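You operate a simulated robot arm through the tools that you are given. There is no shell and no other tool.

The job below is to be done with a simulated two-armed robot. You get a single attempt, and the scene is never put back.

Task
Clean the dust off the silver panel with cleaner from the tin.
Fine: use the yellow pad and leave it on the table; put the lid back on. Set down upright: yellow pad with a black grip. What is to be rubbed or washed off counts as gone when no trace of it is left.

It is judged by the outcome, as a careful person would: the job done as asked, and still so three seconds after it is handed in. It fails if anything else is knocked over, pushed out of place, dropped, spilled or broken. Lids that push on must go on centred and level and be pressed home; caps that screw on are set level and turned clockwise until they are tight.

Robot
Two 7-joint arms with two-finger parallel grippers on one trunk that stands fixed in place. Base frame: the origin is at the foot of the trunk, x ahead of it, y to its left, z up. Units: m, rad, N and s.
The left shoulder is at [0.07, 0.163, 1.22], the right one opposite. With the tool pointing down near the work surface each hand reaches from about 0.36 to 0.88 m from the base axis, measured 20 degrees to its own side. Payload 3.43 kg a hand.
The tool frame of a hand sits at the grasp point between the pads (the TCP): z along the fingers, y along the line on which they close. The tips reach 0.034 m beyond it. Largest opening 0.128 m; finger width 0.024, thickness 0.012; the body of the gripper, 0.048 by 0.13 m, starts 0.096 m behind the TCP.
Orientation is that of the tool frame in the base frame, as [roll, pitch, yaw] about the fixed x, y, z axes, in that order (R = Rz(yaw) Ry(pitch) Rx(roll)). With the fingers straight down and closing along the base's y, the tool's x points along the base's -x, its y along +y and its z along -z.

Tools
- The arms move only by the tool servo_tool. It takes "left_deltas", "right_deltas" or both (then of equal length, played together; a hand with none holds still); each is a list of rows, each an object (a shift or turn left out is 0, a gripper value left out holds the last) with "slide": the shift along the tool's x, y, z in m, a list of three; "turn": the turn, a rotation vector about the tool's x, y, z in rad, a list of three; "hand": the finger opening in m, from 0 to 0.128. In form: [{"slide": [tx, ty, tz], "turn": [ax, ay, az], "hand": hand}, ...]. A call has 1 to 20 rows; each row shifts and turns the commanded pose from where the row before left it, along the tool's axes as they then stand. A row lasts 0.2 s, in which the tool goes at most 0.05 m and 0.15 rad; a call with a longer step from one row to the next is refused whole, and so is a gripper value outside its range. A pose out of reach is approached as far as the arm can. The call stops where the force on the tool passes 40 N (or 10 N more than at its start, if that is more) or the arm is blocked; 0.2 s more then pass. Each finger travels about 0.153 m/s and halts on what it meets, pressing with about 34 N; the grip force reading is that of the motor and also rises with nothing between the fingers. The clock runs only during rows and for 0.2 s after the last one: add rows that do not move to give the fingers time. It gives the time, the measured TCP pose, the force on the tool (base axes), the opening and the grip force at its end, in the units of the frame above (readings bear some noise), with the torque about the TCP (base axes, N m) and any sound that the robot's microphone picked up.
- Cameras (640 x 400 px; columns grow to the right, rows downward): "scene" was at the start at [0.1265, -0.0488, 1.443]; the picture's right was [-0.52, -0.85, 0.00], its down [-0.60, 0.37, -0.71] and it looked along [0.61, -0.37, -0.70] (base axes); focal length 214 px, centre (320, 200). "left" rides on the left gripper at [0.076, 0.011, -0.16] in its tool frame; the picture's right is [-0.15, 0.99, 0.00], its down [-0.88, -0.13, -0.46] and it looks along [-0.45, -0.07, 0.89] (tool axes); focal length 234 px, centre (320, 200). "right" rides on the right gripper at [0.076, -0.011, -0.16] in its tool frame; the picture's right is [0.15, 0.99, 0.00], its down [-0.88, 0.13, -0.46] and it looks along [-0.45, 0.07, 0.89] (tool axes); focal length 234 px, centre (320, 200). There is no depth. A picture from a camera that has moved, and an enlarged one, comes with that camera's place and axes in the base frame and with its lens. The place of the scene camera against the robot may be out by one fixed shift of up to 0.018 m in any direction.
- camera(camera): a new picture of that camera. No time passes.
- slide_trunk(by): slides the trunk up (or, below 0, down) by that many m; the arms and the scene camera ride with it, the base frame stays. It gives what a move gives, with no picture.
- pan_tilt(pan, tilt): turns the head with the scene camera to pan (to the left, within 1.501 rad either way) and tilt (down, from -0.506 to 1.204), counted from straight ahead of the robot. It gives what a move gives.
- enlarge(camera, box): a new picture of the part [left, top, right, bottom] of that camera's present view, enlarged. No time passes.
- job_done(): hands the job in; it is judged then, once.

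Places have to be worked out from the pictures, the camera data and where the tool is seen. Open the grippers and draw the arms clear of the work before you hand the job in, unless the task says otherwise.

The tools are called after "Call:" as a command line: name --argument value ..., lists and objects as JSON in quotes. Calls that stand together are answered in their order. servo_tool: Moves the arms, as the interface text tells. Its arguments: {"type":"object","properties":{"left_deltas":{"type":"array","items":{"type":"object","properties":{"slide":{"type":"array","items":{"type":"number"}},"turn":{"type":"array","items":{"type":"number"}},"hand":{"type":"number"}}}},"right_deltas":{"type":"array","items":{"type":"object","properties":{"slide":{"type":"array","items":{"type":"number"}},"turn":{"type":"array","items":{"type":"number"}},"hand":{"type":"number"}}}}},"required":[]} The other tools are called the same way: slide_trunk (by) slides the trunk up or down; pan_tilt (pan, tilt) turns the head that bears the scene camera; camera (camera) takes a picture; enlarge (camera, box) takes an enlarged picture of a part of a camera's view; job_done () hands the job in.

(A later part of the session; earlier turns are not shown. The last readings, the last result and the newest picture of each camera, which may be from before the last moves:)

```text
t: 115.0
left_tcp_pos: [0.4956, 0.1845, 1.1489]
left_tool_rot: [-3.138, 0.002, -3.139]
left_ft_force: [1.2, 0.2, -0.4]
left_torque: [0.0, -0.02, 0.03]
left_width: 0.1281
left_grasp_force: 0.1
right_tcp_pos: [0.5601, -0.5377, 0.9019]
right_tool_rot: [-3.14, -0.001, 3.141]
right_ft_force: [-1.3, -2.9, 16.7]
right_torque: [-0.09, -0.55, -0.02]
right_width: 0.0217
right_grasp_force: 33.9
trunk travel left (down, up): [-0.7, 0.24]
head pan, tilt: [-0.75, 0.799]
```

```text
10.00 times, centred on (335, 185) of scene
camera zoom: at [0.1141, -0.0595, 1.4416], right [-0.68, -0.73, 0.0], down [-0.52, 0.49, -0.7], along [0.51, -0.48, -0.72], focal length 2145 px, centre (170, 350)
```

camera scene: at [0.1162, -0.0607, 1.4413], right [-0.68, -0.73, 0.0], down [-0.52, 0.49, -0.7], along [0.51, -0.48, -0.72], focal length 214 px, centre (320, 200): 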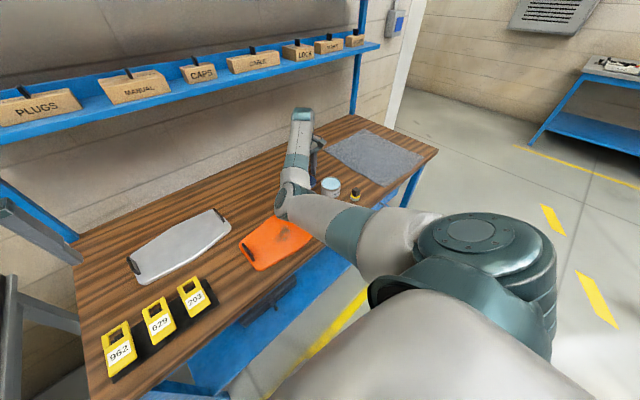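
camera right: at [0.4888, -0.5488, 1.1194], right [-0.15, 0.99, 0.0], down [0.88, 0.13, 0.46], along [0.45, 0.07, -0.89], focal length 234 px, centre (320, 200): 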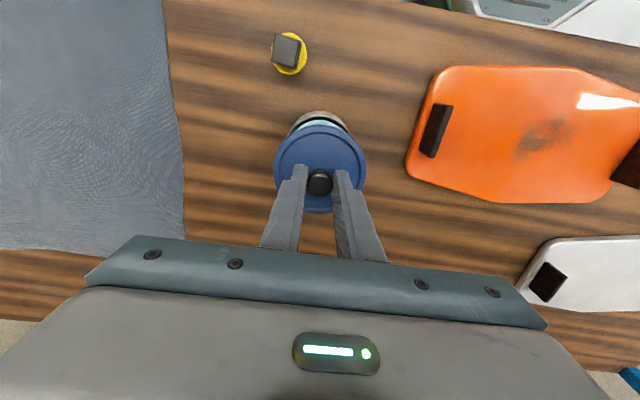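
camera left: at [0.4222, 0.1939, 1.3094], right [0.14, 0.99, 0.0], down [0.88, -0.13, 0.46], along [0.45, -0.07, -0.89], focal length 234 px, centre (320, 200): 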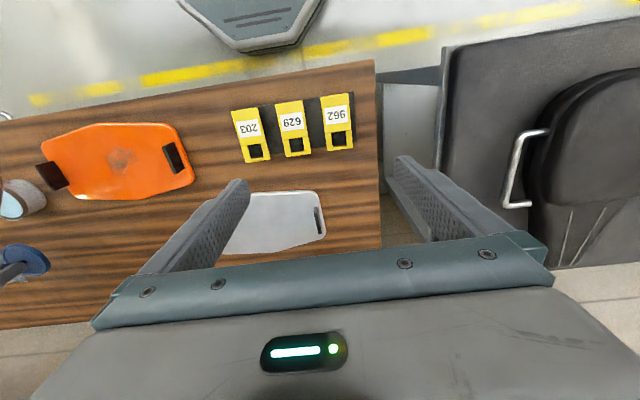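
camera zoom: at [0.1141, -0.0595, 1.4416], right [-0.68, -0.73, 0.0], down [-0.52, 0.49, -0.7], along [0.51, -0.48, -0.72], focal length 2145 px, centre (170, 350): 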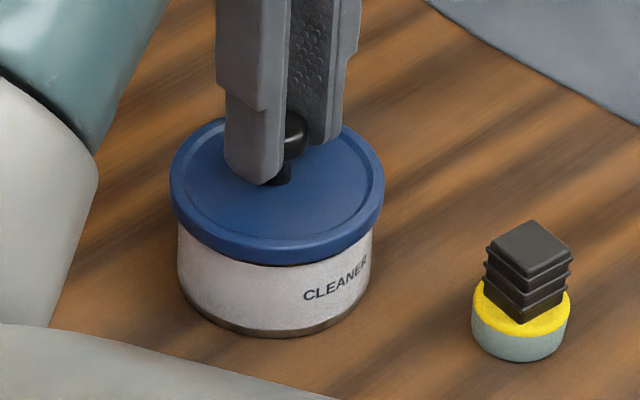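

The lid looks level and nearly home in the head view. I'll press a bit further while gripped and listen for the snap.

Call:
servo_tool --right_deltas '[{"slide": [-0.0003, 0, 0.001]}, {"slide": [0, 0, 0.001]}, {"slide": [0, 0, 0]}]'

Call:
enlarge --camera "scene" --box '[315, 165, 355, 205]'

```text
t: 115.8
left_tcp_pos: [0.4954, 0.1844, 1.1501]
left_tool_rot: [-3.139, 0.001, -3.139]
left_ft_force: [0.4, -0.3, 0.1]
left_torque: [-0.02, -0.02, -0.02]
left_width: 0.1278
left_grasp_force: 0.1
right_tcp_pos: [0.5597, -0.5364, 0.9012]
right_tool_rot: [-3.137, 0.003, 3.139]
right_ft_force: [0.4, -5.6, 29.8]
right_torque: [-0.13, 0.0, -0.02]
right_width: 0.0218
right_grasp_force: 33.7
trunk travel left (down, up): [-0.7, 0.24]
head pan, tilt: [-0.75, 0.799]
```

```text
10.00 times, centred on (335, 185) of scene
camera zoom: at [0.1131, -0.0585, 1.4419], right [-0.68, -0.73, 0.0], down [-0.52, 0.49, -0.7], along [0.51, -0.48, -0.72], focal length 2145 px, centre (170, 350)
```

zoom: 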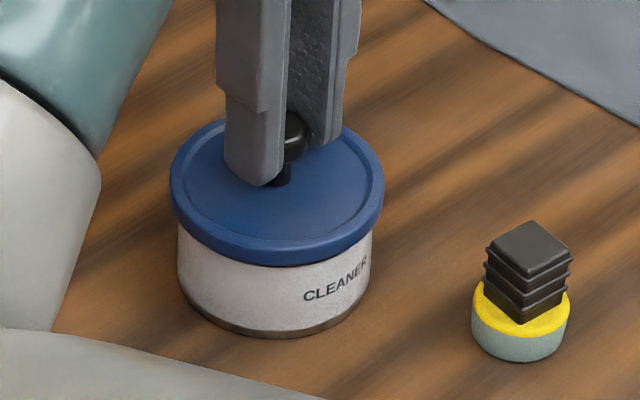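

The force is now 30 N with no torque, so the lid sits level all round, but there's no snap yet. I'll press a little harder.

Call:
servo_tool --right_deltas '[{"slide": [0, 0, 0.0008]}, {"slide": [0, 0, 0.0008]}, {"slide": [0, 0, 0]}]'

Call:
enlarge --camera "scene" --box '[315, 165, 355, 205]'

```text
t: 116.6
left_tcp_pos: [0.4955, 0.1847, 1.1494]
left_tool_rot: [-3.139, 0.002, -3.139]
left_ft_force: [-0.3, 0.1, -0.2]
left_torque: [0.0, 0.03, 0.01]
left_width: 0.128
left_grasp_force: 0.0
right_tcp_pos: [0.5607, -0.5382, 0.8997]
right_tool_rot: [-3.138, 0.004, 3.14]
right_ft_force: [-6.1, 2.5, 18.2]
right_torque: [0.34, 0.35, -0.02]
right_width: 0.0221
right_grasp_force: 34.4
trunk travel left (down, up): [-0.7, 0.24]
head pan, tilt: [-0.75, 0.799]
stopped in row 3 (right hand): the force on the tool passed its limit at 40 N (the readings are from after the stop); the commanded pose is now the measured one
```

```text
10.00 times, centred on (335, 185) of scene
camera zoom: at [0.1139, -0.0587, 1.4412], right [-0.68, -0.73, 0.0], down [-0.52, 0.49, -0.7], along [0.51, -0.48, -0.72], focal length 2145 px, centre (170, 350)
```

zoom: 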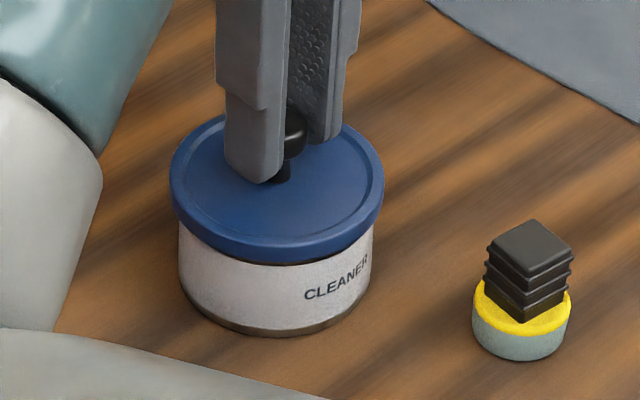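

The force limit stopped the push; the tips are now about level with the lid's top. I'll ease off, release the knob, rise, and inspect the lid before pressing on the knob from above.

Call:
servo_tool --right_deltas '[{"slide": [0, 0, -0.0015]}, {"hand": 0.03}, {"hand": 0.045}, {"hand": 0.06}, {"slide": [0, 0, -0.01]}, {"slide": [0, 0, -0.02]}, {"slide": [0, 0, -0.02]}, {"slide": [0, 0, 0]}]'

Call:
enlarge --camera "scene" --box '[315, 165, 355, 205]'

Call:
camera --camera "right"

Call:
enlarge --camera "right" --box '[260, 100, 380, 200]'

```text
t: 118.4
left_tcp_pos: [0.4979, 0.1812, 1.1499]
left_tool_rot: [-3.141, 0.0, -3.139]
left_ft_force: [1.2, 0.0, -0.8]
left_torque: [0.02, 0.03, -0.03]
left_width: 0.128
left_grasp_force: 0.0
right_tcp_pos: [0.5615, -0.5381, 0.9497]
right_tool_rot: [-3.14, 0.0, 3.14]
right_ft_force: [0.3, -0.7, 0.4]
right_torque: [0.02, -0.03, -0.02]
right_width: 0.06
right_grasp_force: 0.1
trunk travel left (down, up): [-0.7, 0.24]
head pan, tilt: [-0.75, 0.799]
heard: snap
```

```text
10.00 times, centred on (335, 185) of scene
camera zoom: at [0.1162, -0.061, 1.4413], right [-0.68, -0.73, 0.0], down [-0.52, 0.49, -0.7], along [0.51, -0.48, -0.72], focal length 2145 px, centre (170, 350)
```

zoom: 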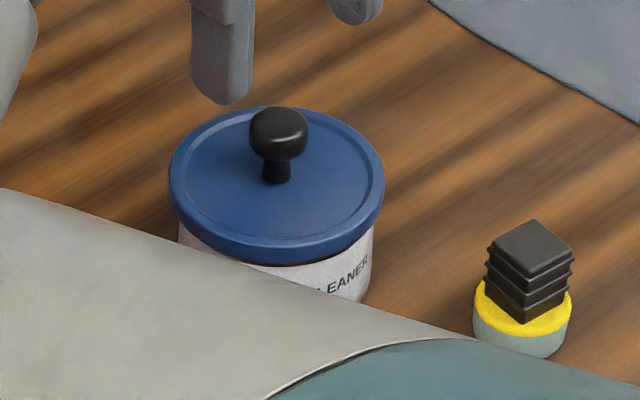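

```text
taken
camera right: at [0.4866, -0.5495, 1.1098], right [-0.14, 0.99, 0.0], down [0.88, 0.13, 0.46], along [0.45, 0.06, -0.89], focal length 234 px, centre (320, 200)
```

right: 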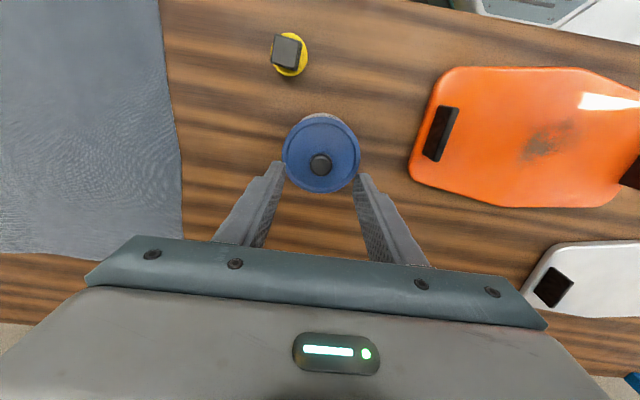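

```text
4.00 times, centred on (320, 150) of right
camera zoom: at [0.4866, -0.5495, 1.1098], right [-0.14, 0.99, 0.0], down [0.88, 0.13, 0.46], along [0.45, 0.06, -0.89], focal length 937 px, centre (320, 400)
```

zoom: 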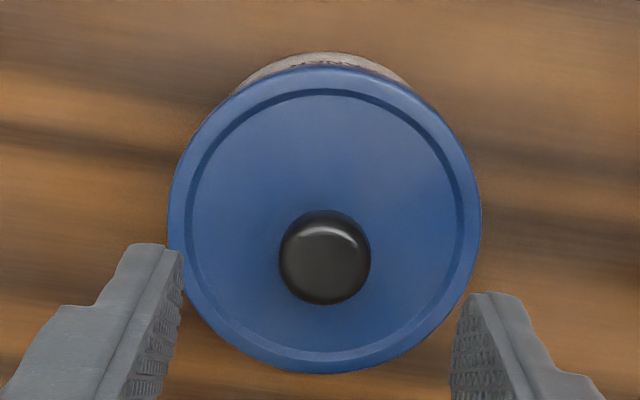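

A snap was heard during that release, and the lid's outline matches its original seated height. I'll look closely at the seam all round before pressing from above to make sure.

Call:
enlarge --camera "scene" --box '[328, 172, 356, 196]'

Call:
enlarge --camera "scene" --box '[290, 150, 390, 220]'

Call:
camera --camera "left"

Call:
enlarge --camera "left" --box '[0, 170, 60, 230]'

```text
16.00 times, centred on (342, 184) of scene
camera zoom: at [0.1162, -0.061, 1.4413], right [-0.68, -0.73, 0.0], down [-0.52, 0.49, -0.7], along [0.51, -0.48, -0.72], focal length 3432 px, centre (-32, 456)
```

zoom: 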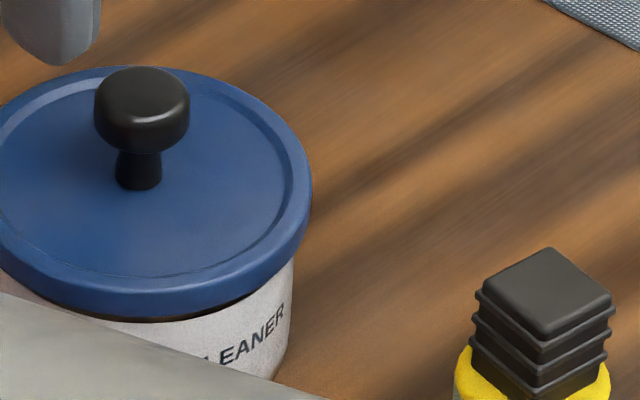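

```text
5.71 times, centred on (340, 185) of scene
camera zoom: at [0.1162, -0.061, 1.4413], right [-0.68, -0.73, 0.0], down [-0.52, 0.49, -0.7], along [0.51, -0.48, -0.72], focal length 1226 px, centre (206, 286)
```

zoom: 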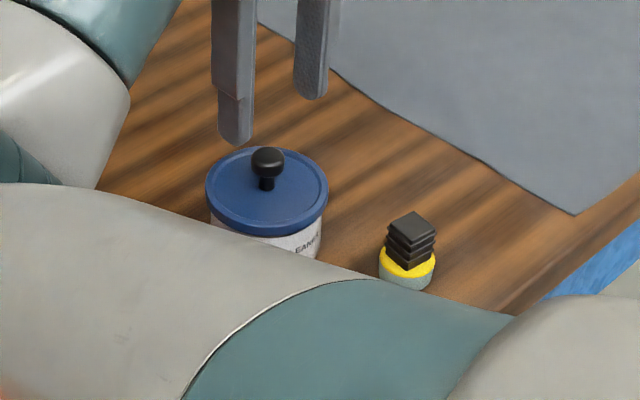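

```text
taken
camera left: at [0.4222, 0.1938, 1.3095], right [0.14, 0.99, 0.0], down [0.88, -0.13, 0.46], along [0.45, -0.07, -0.89], focal length 234 px, centre (320, 200)
```

left: 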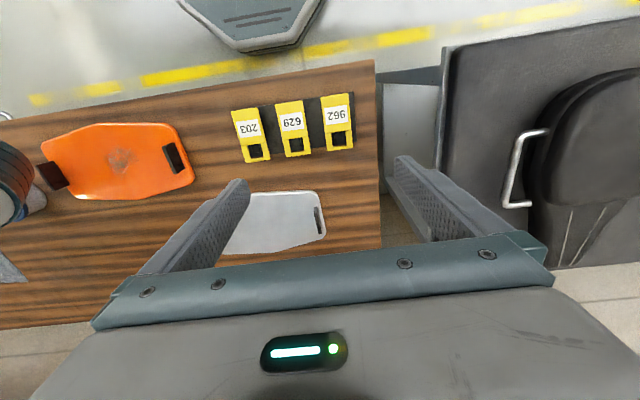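

```text
6.67 times, centred on (30, 200) of left
camera zoom: at [0.4222, 0.1938, 1.3095], right [0.14, 0.99, 0.0], down [0.88, -0.13, 0.46], along [0.45, -0.07, -0.89], focal length 1561 px, centre (2253, 200)
```

zoom: 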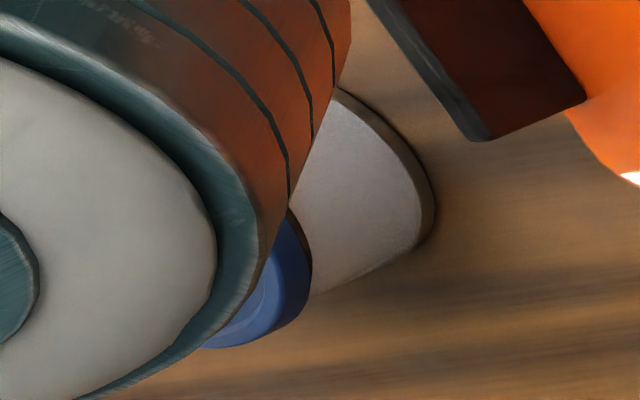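

The height matches, but a thin dark line shows at the front, so I'll press it home from above. I'll close the fingers, centre them over the knob, and lower until they touch.

Call:
servo_tool --right_deltas '[{"slide": [0.0015, 0.0005, -0.005], "hand": 0.04}, {"hand": 0.02}, {"hand": 0.0}, {"hand": 0.0}, {"slide": [0, 0, 0.004]}, {"slide": [0, 0, 0.004]}, {"slide": [0, 0, 0]}]'

Call:
enlarge --camera "right" --box '[260, 110, 380, 210]'

Call:
enlarge --camera "scene" --box '[315, 160, 355, 200]'

```text
t: 120.0
left_tcp_pos: [0.4971, 0.1829, 1.1494]
left_tool_rot: [-3.141, -0.002, -3.139]
left_ft_force: [-0.7, 1.2, -0.3]
left_torque: [-0.03, 0.0, 0.0]
left_width: 0.128
left_grasp_force: 0.0
right_tcp_pos: [0.5608, -0.5371, 0.9457]
right_tool_rot: [-3.138, 0.002, 3.139]
right_ft_force: [0.1, 0.7, 0.0]
right_torque: [0.01, -0.01, -0.02]
right_width: 0.0002
right_grasp_force: 33.1
trunk travel left (down, up): [-0.7, 0.24]
head pan, tilt: [-0.75, 0.799]
```

```text
4.00 times, centred on (320, 160) of right
camera zoom: at [0.485, -0.5486, 1.1067], right [-0.15, 0.99, 0.0], down [0.88, 0.13, 0.46], along [0.45, 0.06, -0.89], focal length 937 px, centre (320, 360)
```

zoom: 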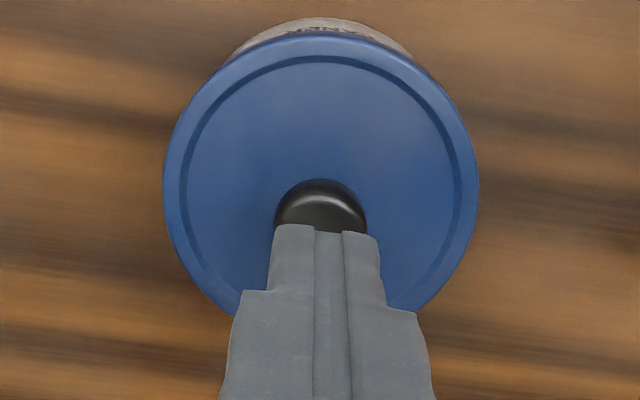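

```text
10.00 times, centred on (335, 180) of scene
camera zoom: at [0.1161, -0.0607, 1.4413], right [-0.68, -0.73, 0.0], down [-0.52, 0.49, -0.7], along [0.51, -0.48, -0.72], focal length 2145 px, centre (170, 400)
```

zoom: 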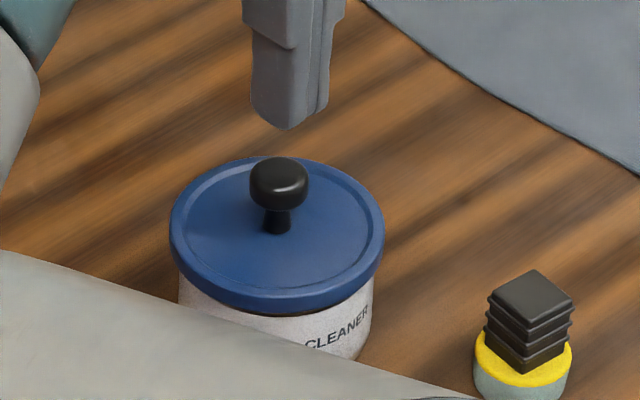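

The closed tips are over the knob to within a couple of millimetres, and the knob is much closer to the lid's centre than its rim. I'll lower to touch the knob, then press in steps.

Call:
servo_tool --right_deltas '[{"slide": [-0.001, 0, 0.003]}, {"slide": [0, 0, 0.003]}, {"slide": [0, 0, 0.002]}, {"slide": [0, 0, 0]}]'

Call:
servo_tool --right_deltas '[{"slide": [0, 0, 0.002]}, {"slide": [0, 0, 0]}]'

```text
t: 121.0
left_tcp_pos: [0.4976, 0.1818, 1.1482]
left_tool_rot: [-3.139, 0.002, -3.141]
left_ft_force: [0.7, 0.0, -0.3]
left_torque: [-0.02, -0.01, -0.01]
left_width: 0.1281
left_grasp_force: 0.0
right_tcp_pos: [0.5618, -0.5384, 0.938]
right_tool_rot: [-3.14, 0.0, 3.14]
right_ft_force: [-0.3, 0.9, -0.3]
right_torque: [0.0, 0.03, 0.03]
right_width: 0.0001
right_grasp_force: 32.8
trunk travel left (down, up): [-0.7, 0.24]
head pan, tilt: [-0.75, 0.799]
```

```text
t: 121.6
left_tcp_pos: [0.4977, 0.1835, 1.1494]
left_tool_rot: [-3.141, -0.001, -3.141]
left_ft_force: [0.3, -0.2, -0.3]
left_torque: [-0.03, -0.02, -0.01]
left_width: 0.1281
left_grasp_force: 0.1
right_tcp_pos: [0.5608, -0.5377, 0.9361]
right_tool_rot: [-3.139, 0.002, 3.138]
right_ft_force: [-0.1, 0.9, -0.9]
right_torque: [-0.02, -0.01, 0.01]
right_width: 0.0001
right_grasp_force: 33.4
trunk travel left (down, up): [-0.7, 0.24]
head pan, tilt: [-0.75, 0.799]
```

I haven't touched the knob yet at 0.936. I'll keep easing down.

Call:
servo_tool --right_deltas '[{"slide": [0, 0, 0.0015]}, {"slide": [0, 0, 0.0015]}, {"slide": [0, 0, 0]}]'

Call:
servo_tool --right_deltas '[{"slide": [0, 0, 0.0015]}, {"slide": [0, 0, 0]}]'

Call:
enlarge --camera "scene" --box '[315, 160, 355, 200]'

```text
t: 122.4
left_tcp_pos: [0.4981, 0.1824, 1.1499]
left_tool_rot: [-3.141, 0.001, -3.14]
left_ft_force: [-0.9, 0.1, 0.2]
left_torque: [0.02, -0.01, 0.02]
left_width: 0.1279
left_grasp_force: 0.1
right_tcp_pos: [0.5619, -0.5383, 0.9336]
right_tool_rot: [-3.139, 0.002, 3.14]
right_ft_force: [-1.7, 0.4, -0.7]
right_torque: [0.0, 0.04, 0.0]
right_width: 0.0
right_grasp_force: 32.6
trunk travel left (down, up): [-0.7, 0.24]
head pan, tilt: [-0.75, 0.799]
```

```text
t: 123.0
left_tcp_pos: [0.4968, 0.1823, 1.1498]
left_tool_rot: [3.141, 0.0, -3.14]
left_ft_force: [0.0, -0.5, 0.9]
left_torque: [0.0, -0.01, 0.03]
left_width: 0.128
left_grasp_force: 0.1
right_tcp_pos: [0.5605, -0.5373, 0.931]
right_tool_rot: [-3.139, 0.002, 3.14]
right_ft_force: [-0.6, 0.1, -0.6]
right_torque: [0.0, -0.02, 0.0]
right_width: 0.0
right_grasp_force: 32.6
trunk travel left (down, up): [-0.7, 0.24]
head pan, tilt: [-0.75, 0.799]
```

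```text
10.00 times, centred on (335, 180) of scene
camera zoom: at [0.1161, -0.0607, 1.4413], right [-0.68, -0.73, 0.0], down [-0.52, 0.49, -0.7], along [0.51, -0.48, -0.72], focal length 2145 px, centre (170, 400)
```

zoom: 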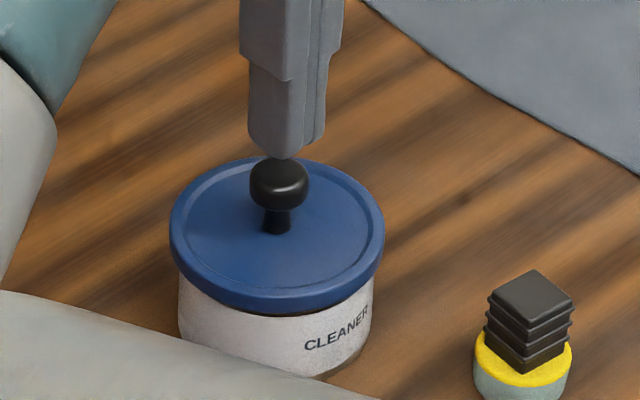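

There's still no contact and the tip is just above the knob's top. I'll continue gently.

Call:
servo_tool --right_deltas '[{"slide": [0, 0, 0.0015]}, {"slide": [0, 0, 0]}]'

Call:
servo_tool --right_deltas '[{"slide": [0, 0, 0.0015]}, {"slide": [0, 0, 0]}]'

Call:
enlarge --camera "scene" --box '[315, 160, 355, 200]'

Call:
enlarge --camera "right" --box '[260, 110, 380, 210]'

```text
t: 123.6
left_tcp_pos: [0.4965, 0.1841, 1.1487]
left_tool_rot: [-3.141, -0.002, -3.138]
left_ft_force: [-0.6, 0.0, -1.0]
left_torque: [-0.01, -0.01, -0.05]
left_width: 0.1282
left_grasp_force: 0.0
right_tcp_pos: [0.5618, -0.5378, 0.9295]
right_tool_rot: [-3.141, 0.002, 3.139]
right_ft_force: [-0.3, -0.7, 0.5]
right_torque: [0.0, -0.02, 0.01]
right_width: 0.0001
right_grasp_force: 33.4
trunk travel left (down, up): [-0.7, 0.24]
head pan, tilt: [-0.75, 0.799]
```

```text
t: 124.2
left_tcp_pos: [0.4965, 0.1833, 1.1492]
left_tool_rot: [-3.141, 0.001, -3.141]
left_ft_force: [-0.7, -0.3, 0.1]
left_torque: [0.04, 0.04, -0.01]
left_width: 0.1279
left_grasp_force: 0.0
right_tcp_pos: [0.5609, -0.5385, 0.9292]
right_tool_rot: [-3.14, 0.0, 3.141]
right_ft_force: [0.7, 0.0, 0.9]
right_torque: [0.01, 0.04, 0.02]
right_width: 0.0
right_grasp_force: 32.9
trunk travel left (down, up): [-0.7, 0.24]
head pan, tilt: [-0.75, 0.799]
```

```text
10.00 times, centred on (335, 180) of scene
camera zoom: at [0.1161, -0.0607, 1.4413], right [-0.68, -0.73, 0.0], down [-0.52, 0.49, -0.7], along [0.51, -0.48, -0.72], focal length 2145 px, centre (170, 400)
```

zoom: 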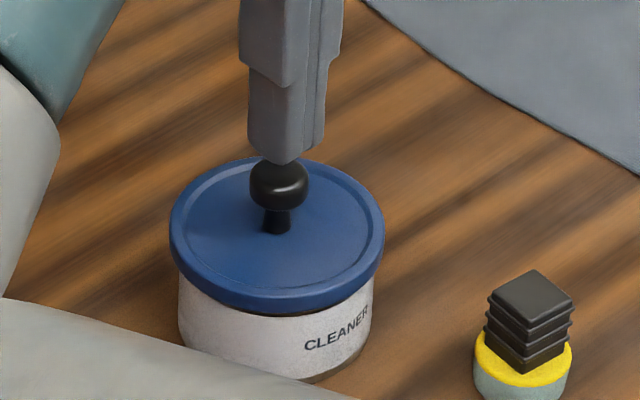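

```text
4.00 times, centred on (320, 160) of right
camera zoom: at [0.4861, -0.5485, 1.0888], right [-0.14, 0.99, 0.0], down [0.88, 0.13, 0.46], along [0.45, 0.06, -0.89], focal length 937 px, centre (320, 360)
```

zoom: 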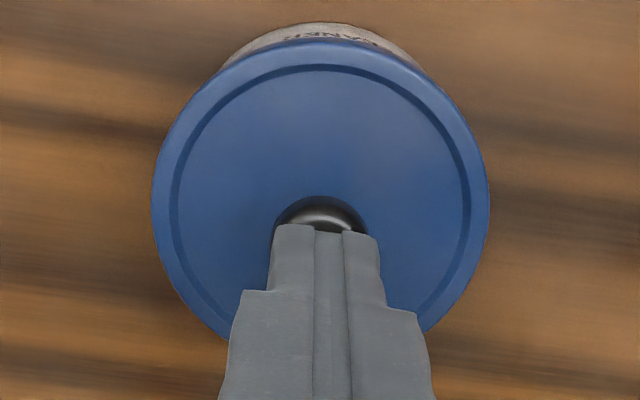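

The tip is just about to meet the knob's top. I'll continue in 1–1.5 mm steps until there is force.

Call:
servo_tool --right_deltas '[{"slide": [0, 0, 0.0015]}, {"slide": [0, 0, 0]}]'

Call:
servo_tool --right_deltas '[{"slide": [0, 0, 0.0015]}, {"slide": [0, 0, 0]}]'

```text
t: 124.8
left_tcp_pos: [0.4958, 0.1825, 1.1499]
left_tool_rot: [3.141, 0.0, -3.141]
left_ft_force: [-0.5, 0.5, -0.2]
left_torque: [0.01, 0.01, 0.03]
left_width: 0.128
left_grasp_force: 0.0
right_tcp_pos: [0.5604, -0.5369, 0.9271]
right_tool_rot: [-3.14, 0.001, 3.14]
right_ft_force: [-0.2, -0.5, 0.1]
right_torque: [0.01, 0.04, 0.0]
right_width: 0.0
right_grasp_force: 33.2
trunk travel left (down, up): [-0.7, 0.24]
head pan, tilt: [-0.75, 0.799]
```

```text
t: 125.4
left_tcp_pos: [0.4965, 0.182, 1.149]
left_tool_rot: [3.14, 0.001, -3.139]
left_ft_force: [0.3, -0.3, 0.8]
left_torque: [0.05, 0.0, 0.01]
left_width: 0.1281
left_grasp_force: 0.0
right_tcp_pos: [0.5611, -0.5382, 0.9262]
right_tool_rot: [-3.14, 0.002, 3.14]
right_ft_force: [-0.9, 0.5, 0.1]
right_torque: [-0.01, 0.0, 0.02]
right_width: 0.0002
right_grasp_force: 33.5
trunk travel left (down, up): [-0.7, 0.24]
head pan, tilt: [-0.75, 0.799]
```

Call:
servo_tool --right_deltas '[{"slide": [0, 0, 0.0015]}, {"slide": [0, 0, 0]}]'

Call:
enlarge --camera "scene" --box '[320, 165, 350, 185]'

```text
t: 126.0
left_tcp_pos: [0.4969, 0.1821, 1.149]
left_tool_rot: [3.14, 0.0, -3.139]
left_ft_force: [-0.2, 0.5, 0.0]
left_torque: [0.01, -0.02, -0.01]
left_width: 0.1279
left_grasp_force: 0.1
right_tcp_pos: [0.5622, -0.5383, 0.9238]
right_tool_rot: [-3.139, 0.002, 3.141]
right_ft_force: [0.4, -0.7, -0.1]
right_torque: [0.01, -0.03, 0.01]
right_width: 0.0
right_grasp_force: 33.1
trunk travel left (down, up): [-0.7, 0.24]
head pan, tilt: [-0.75, 0.799]
```

```text
16.00 times, centred on (335, 175) of scene
camera zoom: at [0.1161, -0.0607, 1.4413], right [-0.68, -0.73, 0.0], down [-0.52, 0.49, -0.7], along [0.51, -0.48, -0.72], focal length 3432 px, centre (80, 600)
```

zoom: 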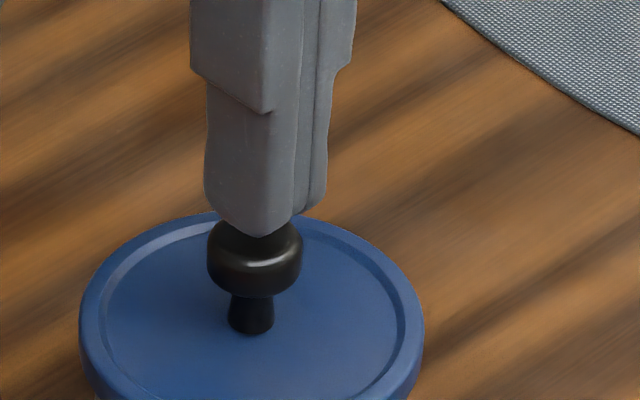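

The tip is at the knob's top, slightly toward the robot side of centre. I'll shift 2 mm in +x and then press down in small steps.

Call:
servo_tool --right_deltas '[{"slide": [-0.002, 0, 0]}, {"slide": [0, 0, 0.001]}, {"slide": [0, 0, 0.001]}, {"slide": [0, 0, 0]}]'

Call:
servo_tool --right_deltas '[{"slide": [0, 0, 0.001]}, {"slide": [0, 0, 0.001]}, {"slide": [0, 0, 0]}]'

Call:
enlarge --camera "scene" --box '[315, 165, 355, 205]'

```text
t: 127.0
left_tcp_pos: [0.4979, 0.1824, 1.1492]
left_tool_rot: [3.141, 0.0, -3.141]
left_ft_force: [-1.4, 0.1, 0.3]
left_torque: [-0.01, -0.01, 0.0]
left_width: 0.128
left_grasp_force: 0.1
right_tcp_pos: [0.5642, -0.5381, 0.9218]
right_tool_rot: [-3.14, 0.002, 3.14]
right_ft_force: [-0.5, -0.9, -0.9]
right_torque: [0.04, 0.01, 0.0]
right_width: 0.0
right_grasp_force: 32.8
trunk travel left (down, up): [-0.7, 0.24]
head pan, tilt: [-0.75, 0.799]
```

```text
t: 127.8
left_tcp_pos: [0.4971, 0.182, 1.1488]
left_tool_rot: [3.141, 0.001, -3.14]
left_ft_force: [0.1, 0.0, -0.7]
left_torque: [0.02, 0.0, 0.03]
left_width: 0.1282
left_grasp_force: 0.0
right_tcp_pos: [0.5636, -0.5385, 0.9189]
right_tool_rot: [-3.14, 0.001, 3.141]
right_ft_force: [0.1, -1.0, 0.0]
right_torque: [-0.02, 0.0, 0.01]
right_width: 0.0
right_grasp_force: 33.1
trunk travel left (down, up): [-0.7, 0.24]
head pan, tilt: [-0.75, 0.799]
```

```text
10.00 times, centred on (335, 185) of scene
camera zoom: at [0.1161, -0.0608, 1.4413], right [-0.68, -0.73, 0.0], down [-0.52, 0.49, -0.7], along [0.51, -0.48, -0.72], focal length 2145 px, centre (170, 350)
```

zoom: 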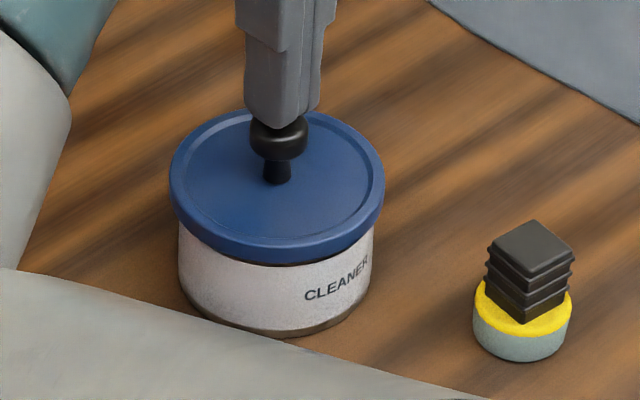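

I've reworked the geometry in the head view: allowing for the fingers' width, the tips are still several millimetres above the knob's top. I'll continue down in small steps until contact.

Call:
servo_tool --right_deltas '[{"slide": [0, 0, 0.0015]}, {"slide": [0, 0, 0.0015]}, {"slide": [0, 0, 0]}]'

Call:
servo_tool --right_deltas '[{"slide": [0, 0, 0.0015]}, {"slide": [0, 0, 0]}]'

Call:
servo_tool --right_deltas '[{"slide": [0, 0, 0.0015]}, {"slide": [0, 0, 0]}]'

Call:
enlarge --camera "scene" --box '[315, 165, 355, 205]'

Call:
enlarge --camera "right" --box '[260, 110, 380, 210]'

```text
t: 128.6
left_tcp_pos: [0.4972, 0.1828, 1.1479]
left_tool_rot: [3.14, 0.0, -3.14]
left_ft_force: [-0.6, -0.8, 0.6]
left_torque: [0.0, -0.02, 0.02]
left_width: 0.1279
left_grasp_force: 0.0
right_tcp_pos: [0.5633, -0.538, 0.9169]
right_tool_rot: [-3.14, 0.001, 3.14]
right_ft_force: [-0.3, 0.3, 0.3]
right_torque: [0.0, 0.03, 0.0]
right_width: 0.0
right_grasp_force: 32.9
trunk travel left (down, up): [-0.7, 0.24]
head pan, tilt: [-0.75, 0.799]
```

```text
t: 129.2
left_tcp_pos: [0.4968, 0.1816, 1.1498]
left_tool_rot: [3.141, 0.0, -3.139]
left_ft_force: [0.2, 0.4, 0.8]
left_torque: [0.0, 0.02, 0.01]
left_width: 0.1277
left_grasp_force: 0.0
right_tcp_pos: [0.5636, -0.5367, 0.9161]
right_tool_rot: [-3.139, 0.002, 3.141]
right_ft_force: [1.8, -1.6, 5.3]
right_torque: [-0.02, -0.02, 0.03]
right_width: 0.0
right_grasp_force: 33.0
trunk travel left (down, up): [-0.7, 0.24]
head pan, tilt: [-0.75, 0.799]
```

```text
t: 129.8
left_tcp_pos: [0.4972, 0.1842, 1.1491]
left_tool_rot: [-3.14, 0.0, -3.14]
left_ft_force: [-0.6, 0.9, 0.9]
left_torque: [-0.01, 0.02, 0.01]
left_width: 0.1279
left_grasp_force: 0.1
right_tcp_pos: [0.5627, -0.5387, 0.916]
right_tool_rot: [-3.138, 0.005, 3.139]
right_ft_force: [3.6, -3.0, 15.2]
right_torque: [-0.1, -0.15, 0.02]
right_width: 0.0
right_grasp_force: 33.2
trunk travel left (down, up): [-0.7, 0.24]
head pan, tilt: [-0.75, 0.799]
```

```text
10.00 times, centred on (335, 185) of scene
camera zoom: at [0.1151, -0.0598, 1.4416], right [-0.68, -0.73, 0.0], down [-0.52, 0.49, -0.7], along [0.51, -0.48, -0.72], focal length 2145 px, centre (170, 350)
```

zoom: 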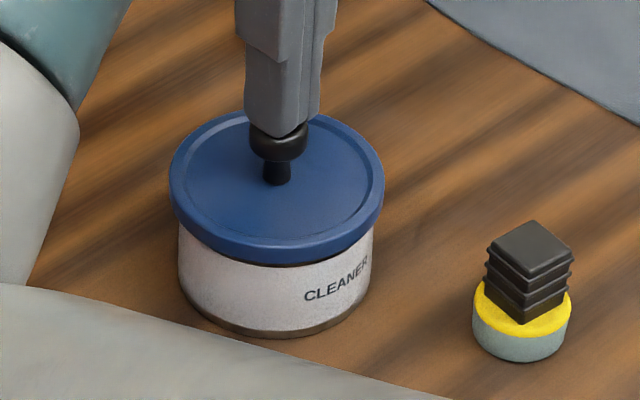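

```text
4.00 times, centred on (320, 160) of right
camera zoom: at [0.4874, -0.5483, 1.0763], right [-0.14, 0.99, 0.0], down [0.88, 0.13, 0.46], along [0.45, 0.06, -0.89], focal length 937 px, centre (320, 360)
```

zoom: 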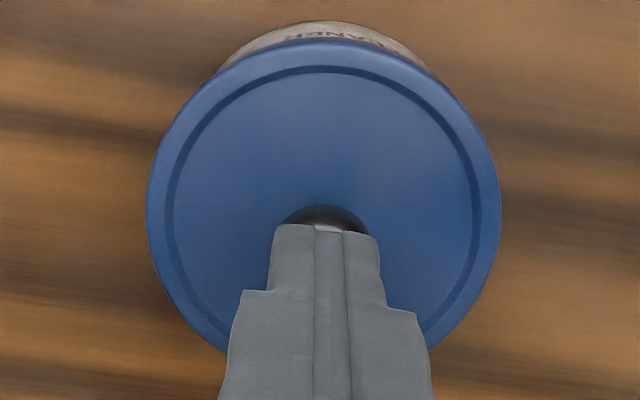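

The fingers are now in contact with the knob's top at 15 N with almost no torque, so they're well centred. I'll press harder and listen.

Call:
servo_tool --right_deltas '[{"slide": [0, 0, 0.001]}, {"slide": [0, 0, 0.001]}, {"slide": [0, 0, 0]}]'

Call:
enlarge --camera "scene" --box '[315, 165, 355, 205]'

```text
t: 130.6
left_tcp_pos: [0.4955, 0.184, 1.1502]
left_tool_rot: [-3.139, 0.002, -3.141]
left_ft_force: [-1.0, -0.4, -0.2]
left_torque: [-0.03, -0.03, -0.03]
left_width: 0.1282
left_grasp_force: 0.0
right_tcp_pos: [0.5635, -0.5388, 0.917]
right_tool_rot: [-3.135, 0.008, 3.14]
right_ft_force: [10.5, -9.4, 36.7]
right_torque: [-0.33, -0.39, -0.07]
right_width: 0.0001
right_grasp_force: 33.0
trunk travel left (down, up): [-0.7, 0.24]
head pan, tilt: [-0.75, 0.799]
```

```text
10.00 times, centred on (335, 185) of scene
camera zoom: at [0.1139, -0.0586, 1.4419], right [-0.68, -0.73, 0.0], down [-0.52, 0.49, -0.7], along [0.51, -0.48, -0.72], focal length 2145 px, centre (170, 350)
```

zoom: 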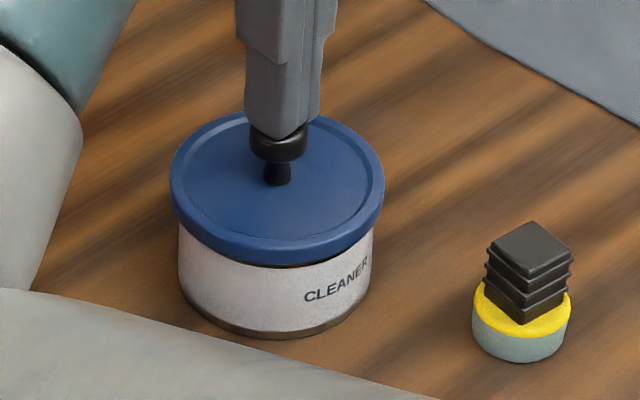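

At 37 N pressed on the knob there is no further movement and no new snap, so the lid is hard against its stop; the earlier snap was it going home. I'll lift off and inspect the seam.

Call:
servo_tool --right_deltas '[{"slide": [0, 0, -0.002]}, {"slide": [0, 0, -0.004]}, {"slide": [0, 0, -0.02]}, {"slide": [0, 0, -0.03]}, {"slide": [0, 0, -0.03]}, {"slide": [0, 0, -0.03]}, {"slide": [0, 0, 0]}, {"slide": [0, 0, 0]}]'

Call:
enlarge --camera "scene" --box '[318, 170, 352, 198]'

Call:
camera --camera "right"

Call:
enlarge --camera "right" --box '[280, 110, 360, 180]'

```text
t: 132.4
left_tcp_pos: [0.4973, 0.1822, 1.1493]
left_tool_rot: [3.14, 0.001, -3.141]
left_ft_force: [-0.2, -0.1, -0.5]
left_torque: [-0.02, -0.01, 0.03]
left_width: 0.1278
left_grasp_force: 0.0
right_tcp_pos: [0.5644, -0.5369, 1.0294]
right_tool_rot: [-3.14, 0.001, 3.14]
right_ft_force: [-0.3, 0.5, 0.1]
right_torque: [-0.01, 0.01, -0.01]
right_width: 0.0001
right_grasp_force: 33.3
trunk travel left (down, up): [-0.7, 0.24]
head pan, tilt: [-0.75, 0.799]
```

```text
14.29 times, centred on (335, 184) of scene
camera zoom: at [0.1161, -0.0607, 1.4413], right [-0.68, -0.73, 0.0], down [-0.52, 0.49, -0.7], along [0.51, -0.48, -0.72], focal length 3064 px, centre (106, 429)
```

zoom: 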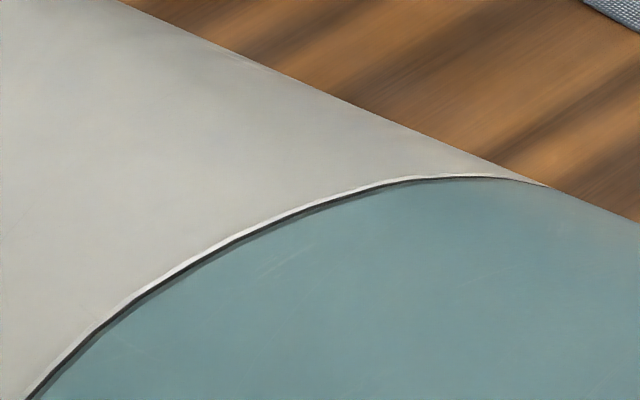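

```text
taken
camera right: at [0.4882, -0.5483, 1.189], right [-0.15, 0.99, 0.0], down [0.88, 0.13, 0.46], along [0.45, 0.06, -0.89], focal length 234 px, centre (320, 200)
```

right: 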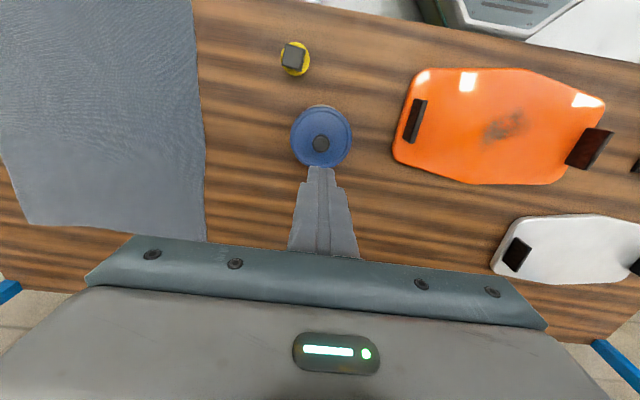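

```text
5.71 times, centred on (320, 145) of right
camera zoom: at [0.4882, -0.5483, 1.189], right [-0.15, 0.99, 0.0], down [0.88, 0.13, 0.46], along [0.45, 0.06, -0.89], focal length 1338 px, centre (320, 514)
```

zoom: 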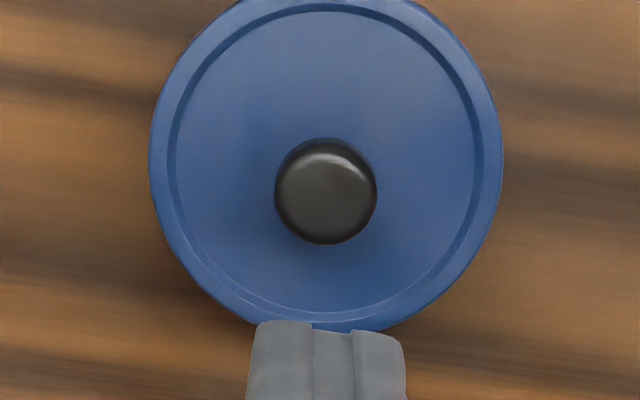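

The arm blocks the head camera here. I'll move the right hand aside to (0.74, -0.30), where the tin was visible earlier.

Call:
servo_tool --right_deltas '[{"slide": [-0.025, 0.034, 0]}, {"slide": [-0.025, 0.034, 0]}, {"slide": [-0.025, 0.034, 0]}, {"slide": [-0.025, 0.034, 0]}, {"slide": [-0.025, 0.034, 0]}, {"slide": [-0.025, 0.034, 0]}, {"slide": [-0.025, 0.034, 0]}, {"slide": [0, 0, 0]}]'

Call:
camera --camera "scene"

Call:
enlarge --camera "scene" --box '[315, 165, 355, 205]'

```text
t: 134.2
left_tcp_pos: [0.4977, 0.1814, 1.1498]
left_tool_rot: [-3.142, -0.002, -3.14]
left_ft_force: [0.0, 0.1, -0.1]
left_torque: [0.0, -0.01, -0.02]
left_width: 0.1278
left_grasp_force: 0.2
right_tcp_pos: [0.7389, -0.3012, 1.0283]
right_tool_rot: [-3.14, 0.0, 3.138]
right_ft_force: [0.2, 0.5, -0.1]
right_torque: [0.01, 0.0, 0.01]
right_width: 0.0001
right_grasp_force: 33.0
trunk travel left (down, up): [-0.7, 0.24]
head pan, tilt: [-0.75, 0.799]
```

```text
taken
camera scene: at [0.1158, -0.0613, 1.4414], right [-0.68, -0.73, 0.0], down [-0.52, 0.49, -0.7], along [0.51, -0.47, -0.72], focal length 214 px, centre (320, 200)
```

scene: 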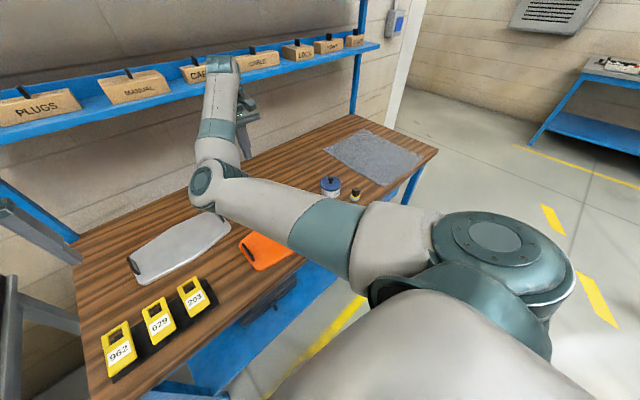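

```text
10.00 times, centred on (335, 185) of scene
camera zoom: at [0.1158, -0.0613, 1.4414], right [-0.68, -0.73, 0.0], down [-0.52, 0.49, -0.7], along [0.51, -0.47, -0.72], focal length 2145 px, centre (170, 350)
```

zoom: 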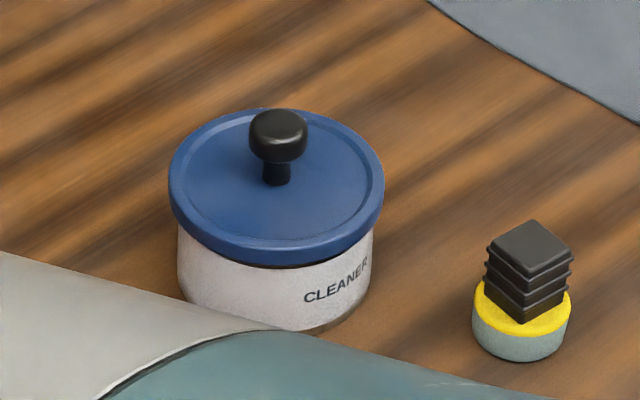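

The tin is visible now. I'll take the same crop as my very first close-up for a like-for-like comparison, plus a tighter look at the seam.

Call:
enlarge --camera "scene" --box '[290, 150, 390, 220]'

Call:
enlarge --camera "scene" --box '[328, 180, 346, 196]'

Call:
enlarge --camera "scene" --box '[314, 176, 336, 196]'

```text
5.71 times, centred on (340, 185) of scene
camera zoom: at [0.1158, -0.0613, 1.4414], right [-0.68, -0.73, 0.0], down [-0.52, 0.49, -0.7], along [0.51, -0.47, -0.72], focal length 1226 px, centre (206, 286)
```

zoom: 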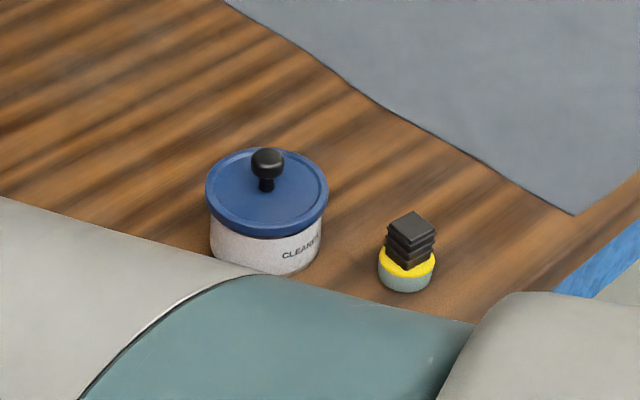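

```text
16.00 times, centred on (337, 188) of scene
camera zoom: at [0.1158, -0.0613, 1.4414], right [-0.68, -0.73, 0.0], down [-0.52, 0.49, -0.7], along [0.51, -0.47, -0.72], focal length 3432 px, centre (48, 392)
```

zoom: 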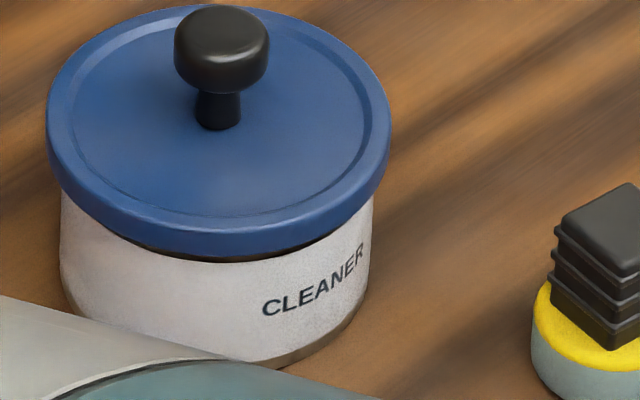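

```text
16.00 times, centred on (325, 186) of scene
camera zoom: at [0.1158, -0.0613, 1.4414], right [-0.68, -0.73, 0.0], down [-0.52, 0.49, -0.7], along [0.51, -0.47, -0.72], focal length 3432 px, centre (240, 424)
```

zoom: 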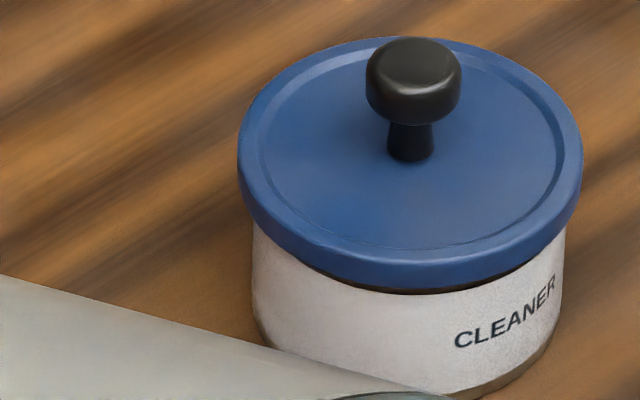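

The lid's outline matches the original within about a millimetre, and the seam is even left to right, so it's seated level and home. The pad stands upright beside it. Now I'll open the right gripper and draw it up and back, and move the left hand away too.

Call:
servo_tool --right_deltas '[{"slide": [0.01, -0.01, -0.02], "hand": 0.04}, {"slide": [0.01, -0.01, -0.02], "hand": 0.08}, {"slide": [0.01, -0.01, -0.02], "hand": 0.1}, {"slide": [0.015, -0.015, -0.02]}, {"slide": [0.02, -0.02, -0.02]}, {"slide": [0.02, -0.02, -0.02]}, {"slide": [0, 0, 0]}]' --left_deltas '[{"slide": [0, 0.025, 0]}, {"slide": [0, 0.025, 0]}, {"slide": [0, 0.025, 0]}, {"slide": [0, 0.025, 0]}, {"slide": [0, 0.025, 0]}, {"slide": [0, 0.025, 0]}, {"slide": [0, 0, 0]}]'

Call:
camera --camera "scene"

```text
t: 135.8
left_tcp_pos: [0.4976, 0.3308, 1.1499]
left_tool_rot: [-3.141, 0.0, -3.141]
left_ft_force: [0.4, 0.0, 0.6]
left_torque: [0.04, 0.0, -0.03]
left_width: 0.1279
left_grasp_force: 0.1
right_tcp_pos: [0.6538, -0.3849, 1.1473]
right_tool_rot: [-3.14, 0.003, 3.14]
right_ft_force: [-0.8, 0.4, -0.3]
right_torque: [0.03, 0.01, 0.01]
right_width: 0.0997
right_grasp_force: 0.1
trunk travel left (down, up): [-0.7, 0.24]
head pan, tilt: [-0.75, 0.799]
```

```text
taken
camera scene: at [0.117, -0.061, 1.4412], right [-0.68, -0.73, 0.0], down [-0.53, 0.49, -0.7], along [0.51, -0.48, -0.72], focal length 214 px, centre (320, 200)
```

scene: 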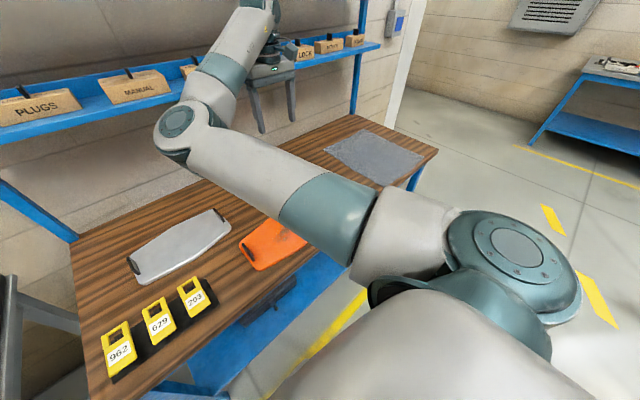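

The elbow is high now. I'll bring the right hand back toward its starting area, clear of the work.

Call:
servo_tool --right_deltas '[{"slide": [0.025, -0.022, -0.002]}, {"slide": [0.03, -0.026, -0.002]}, {"slide": [0.03, -0.026, -0.002]}, {"slide": [0.03, -0.026, -0.002]}, {"slide": [0.03, -0.026, -0.002]}, {"slide": [0.03, -0.026, -0.002]}, {"slide": [0.025, -0.022, -0.002]}, {"slide": [0, 0, 0]}]'

Call:
camera --camera "scene"

Call:
camera --camera "right"

Call:
camera --camera "left"

```text
t: 137.6
left_tcp_pos: [0.4983, 0.3334, 1.1488]
left_tool_rot: [3.141, 0.001, -3.141]
left_ft_force: [0.5, -0.4, -0.2]
left_torque: [0.01, 0.01, 0.0]
left_width: 0.1281
left_grasp_force: 0.0
right_tcp_pos: [0.4535, -0.5584, 1.1621]
right_tool_rot: [-3.14, 0.003, 3.139]
right_ft_force: [0.8, 0.1, 1.0]
right_torque: [0.02, 0.01, 0.01]
right_width: 0.1
right_grasp_force: 0.1
trunk travel left (down, up): [-0.7, 0.24]
head pan, tilt: [-0.75, 0.799]
```

```text
taken
camera scene: at [0.1165, -0.0599, 1.4413], right [-0.68, -0.73, 0.0], down [-0.53, 0.49, -0.7], along [0.51, -0.48, -0.72], focal length 214 px, centre (320, 200)
```

scene: 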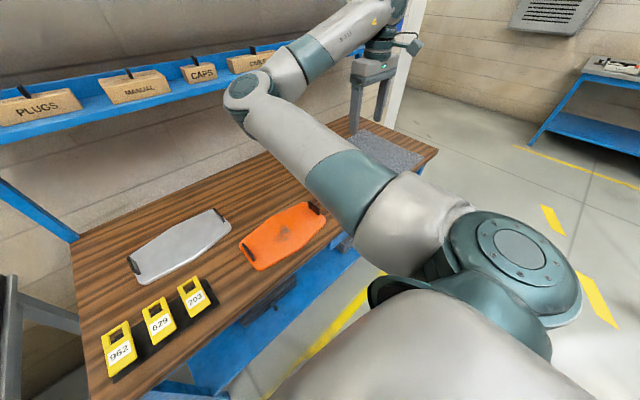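

```text
taken
camera right: at [0.3781, -0.568, 1.3217], right [-0.15, 0.99, 0.0], down [0.88, 0.13, 0.46], along [0.45, 0.06, -0.89], focal length 234 px, centre (320, 200)
```

right: 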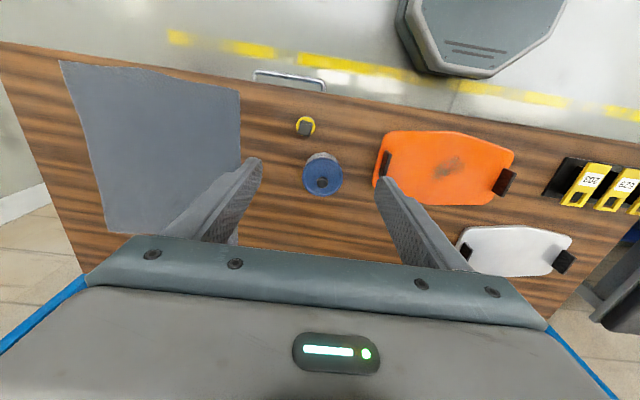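

```text
taken
camera left: at [0.4223, 0.3447, 1.309], right [0.14, 0.99, 0.0], down [0.88, -0.13, 0.46], along [0.45, -0.07, -0.89], focal length 234 px, centre (320, 200)
```

left: 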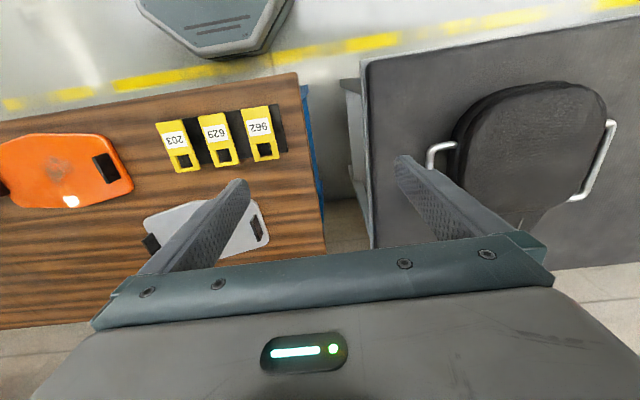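

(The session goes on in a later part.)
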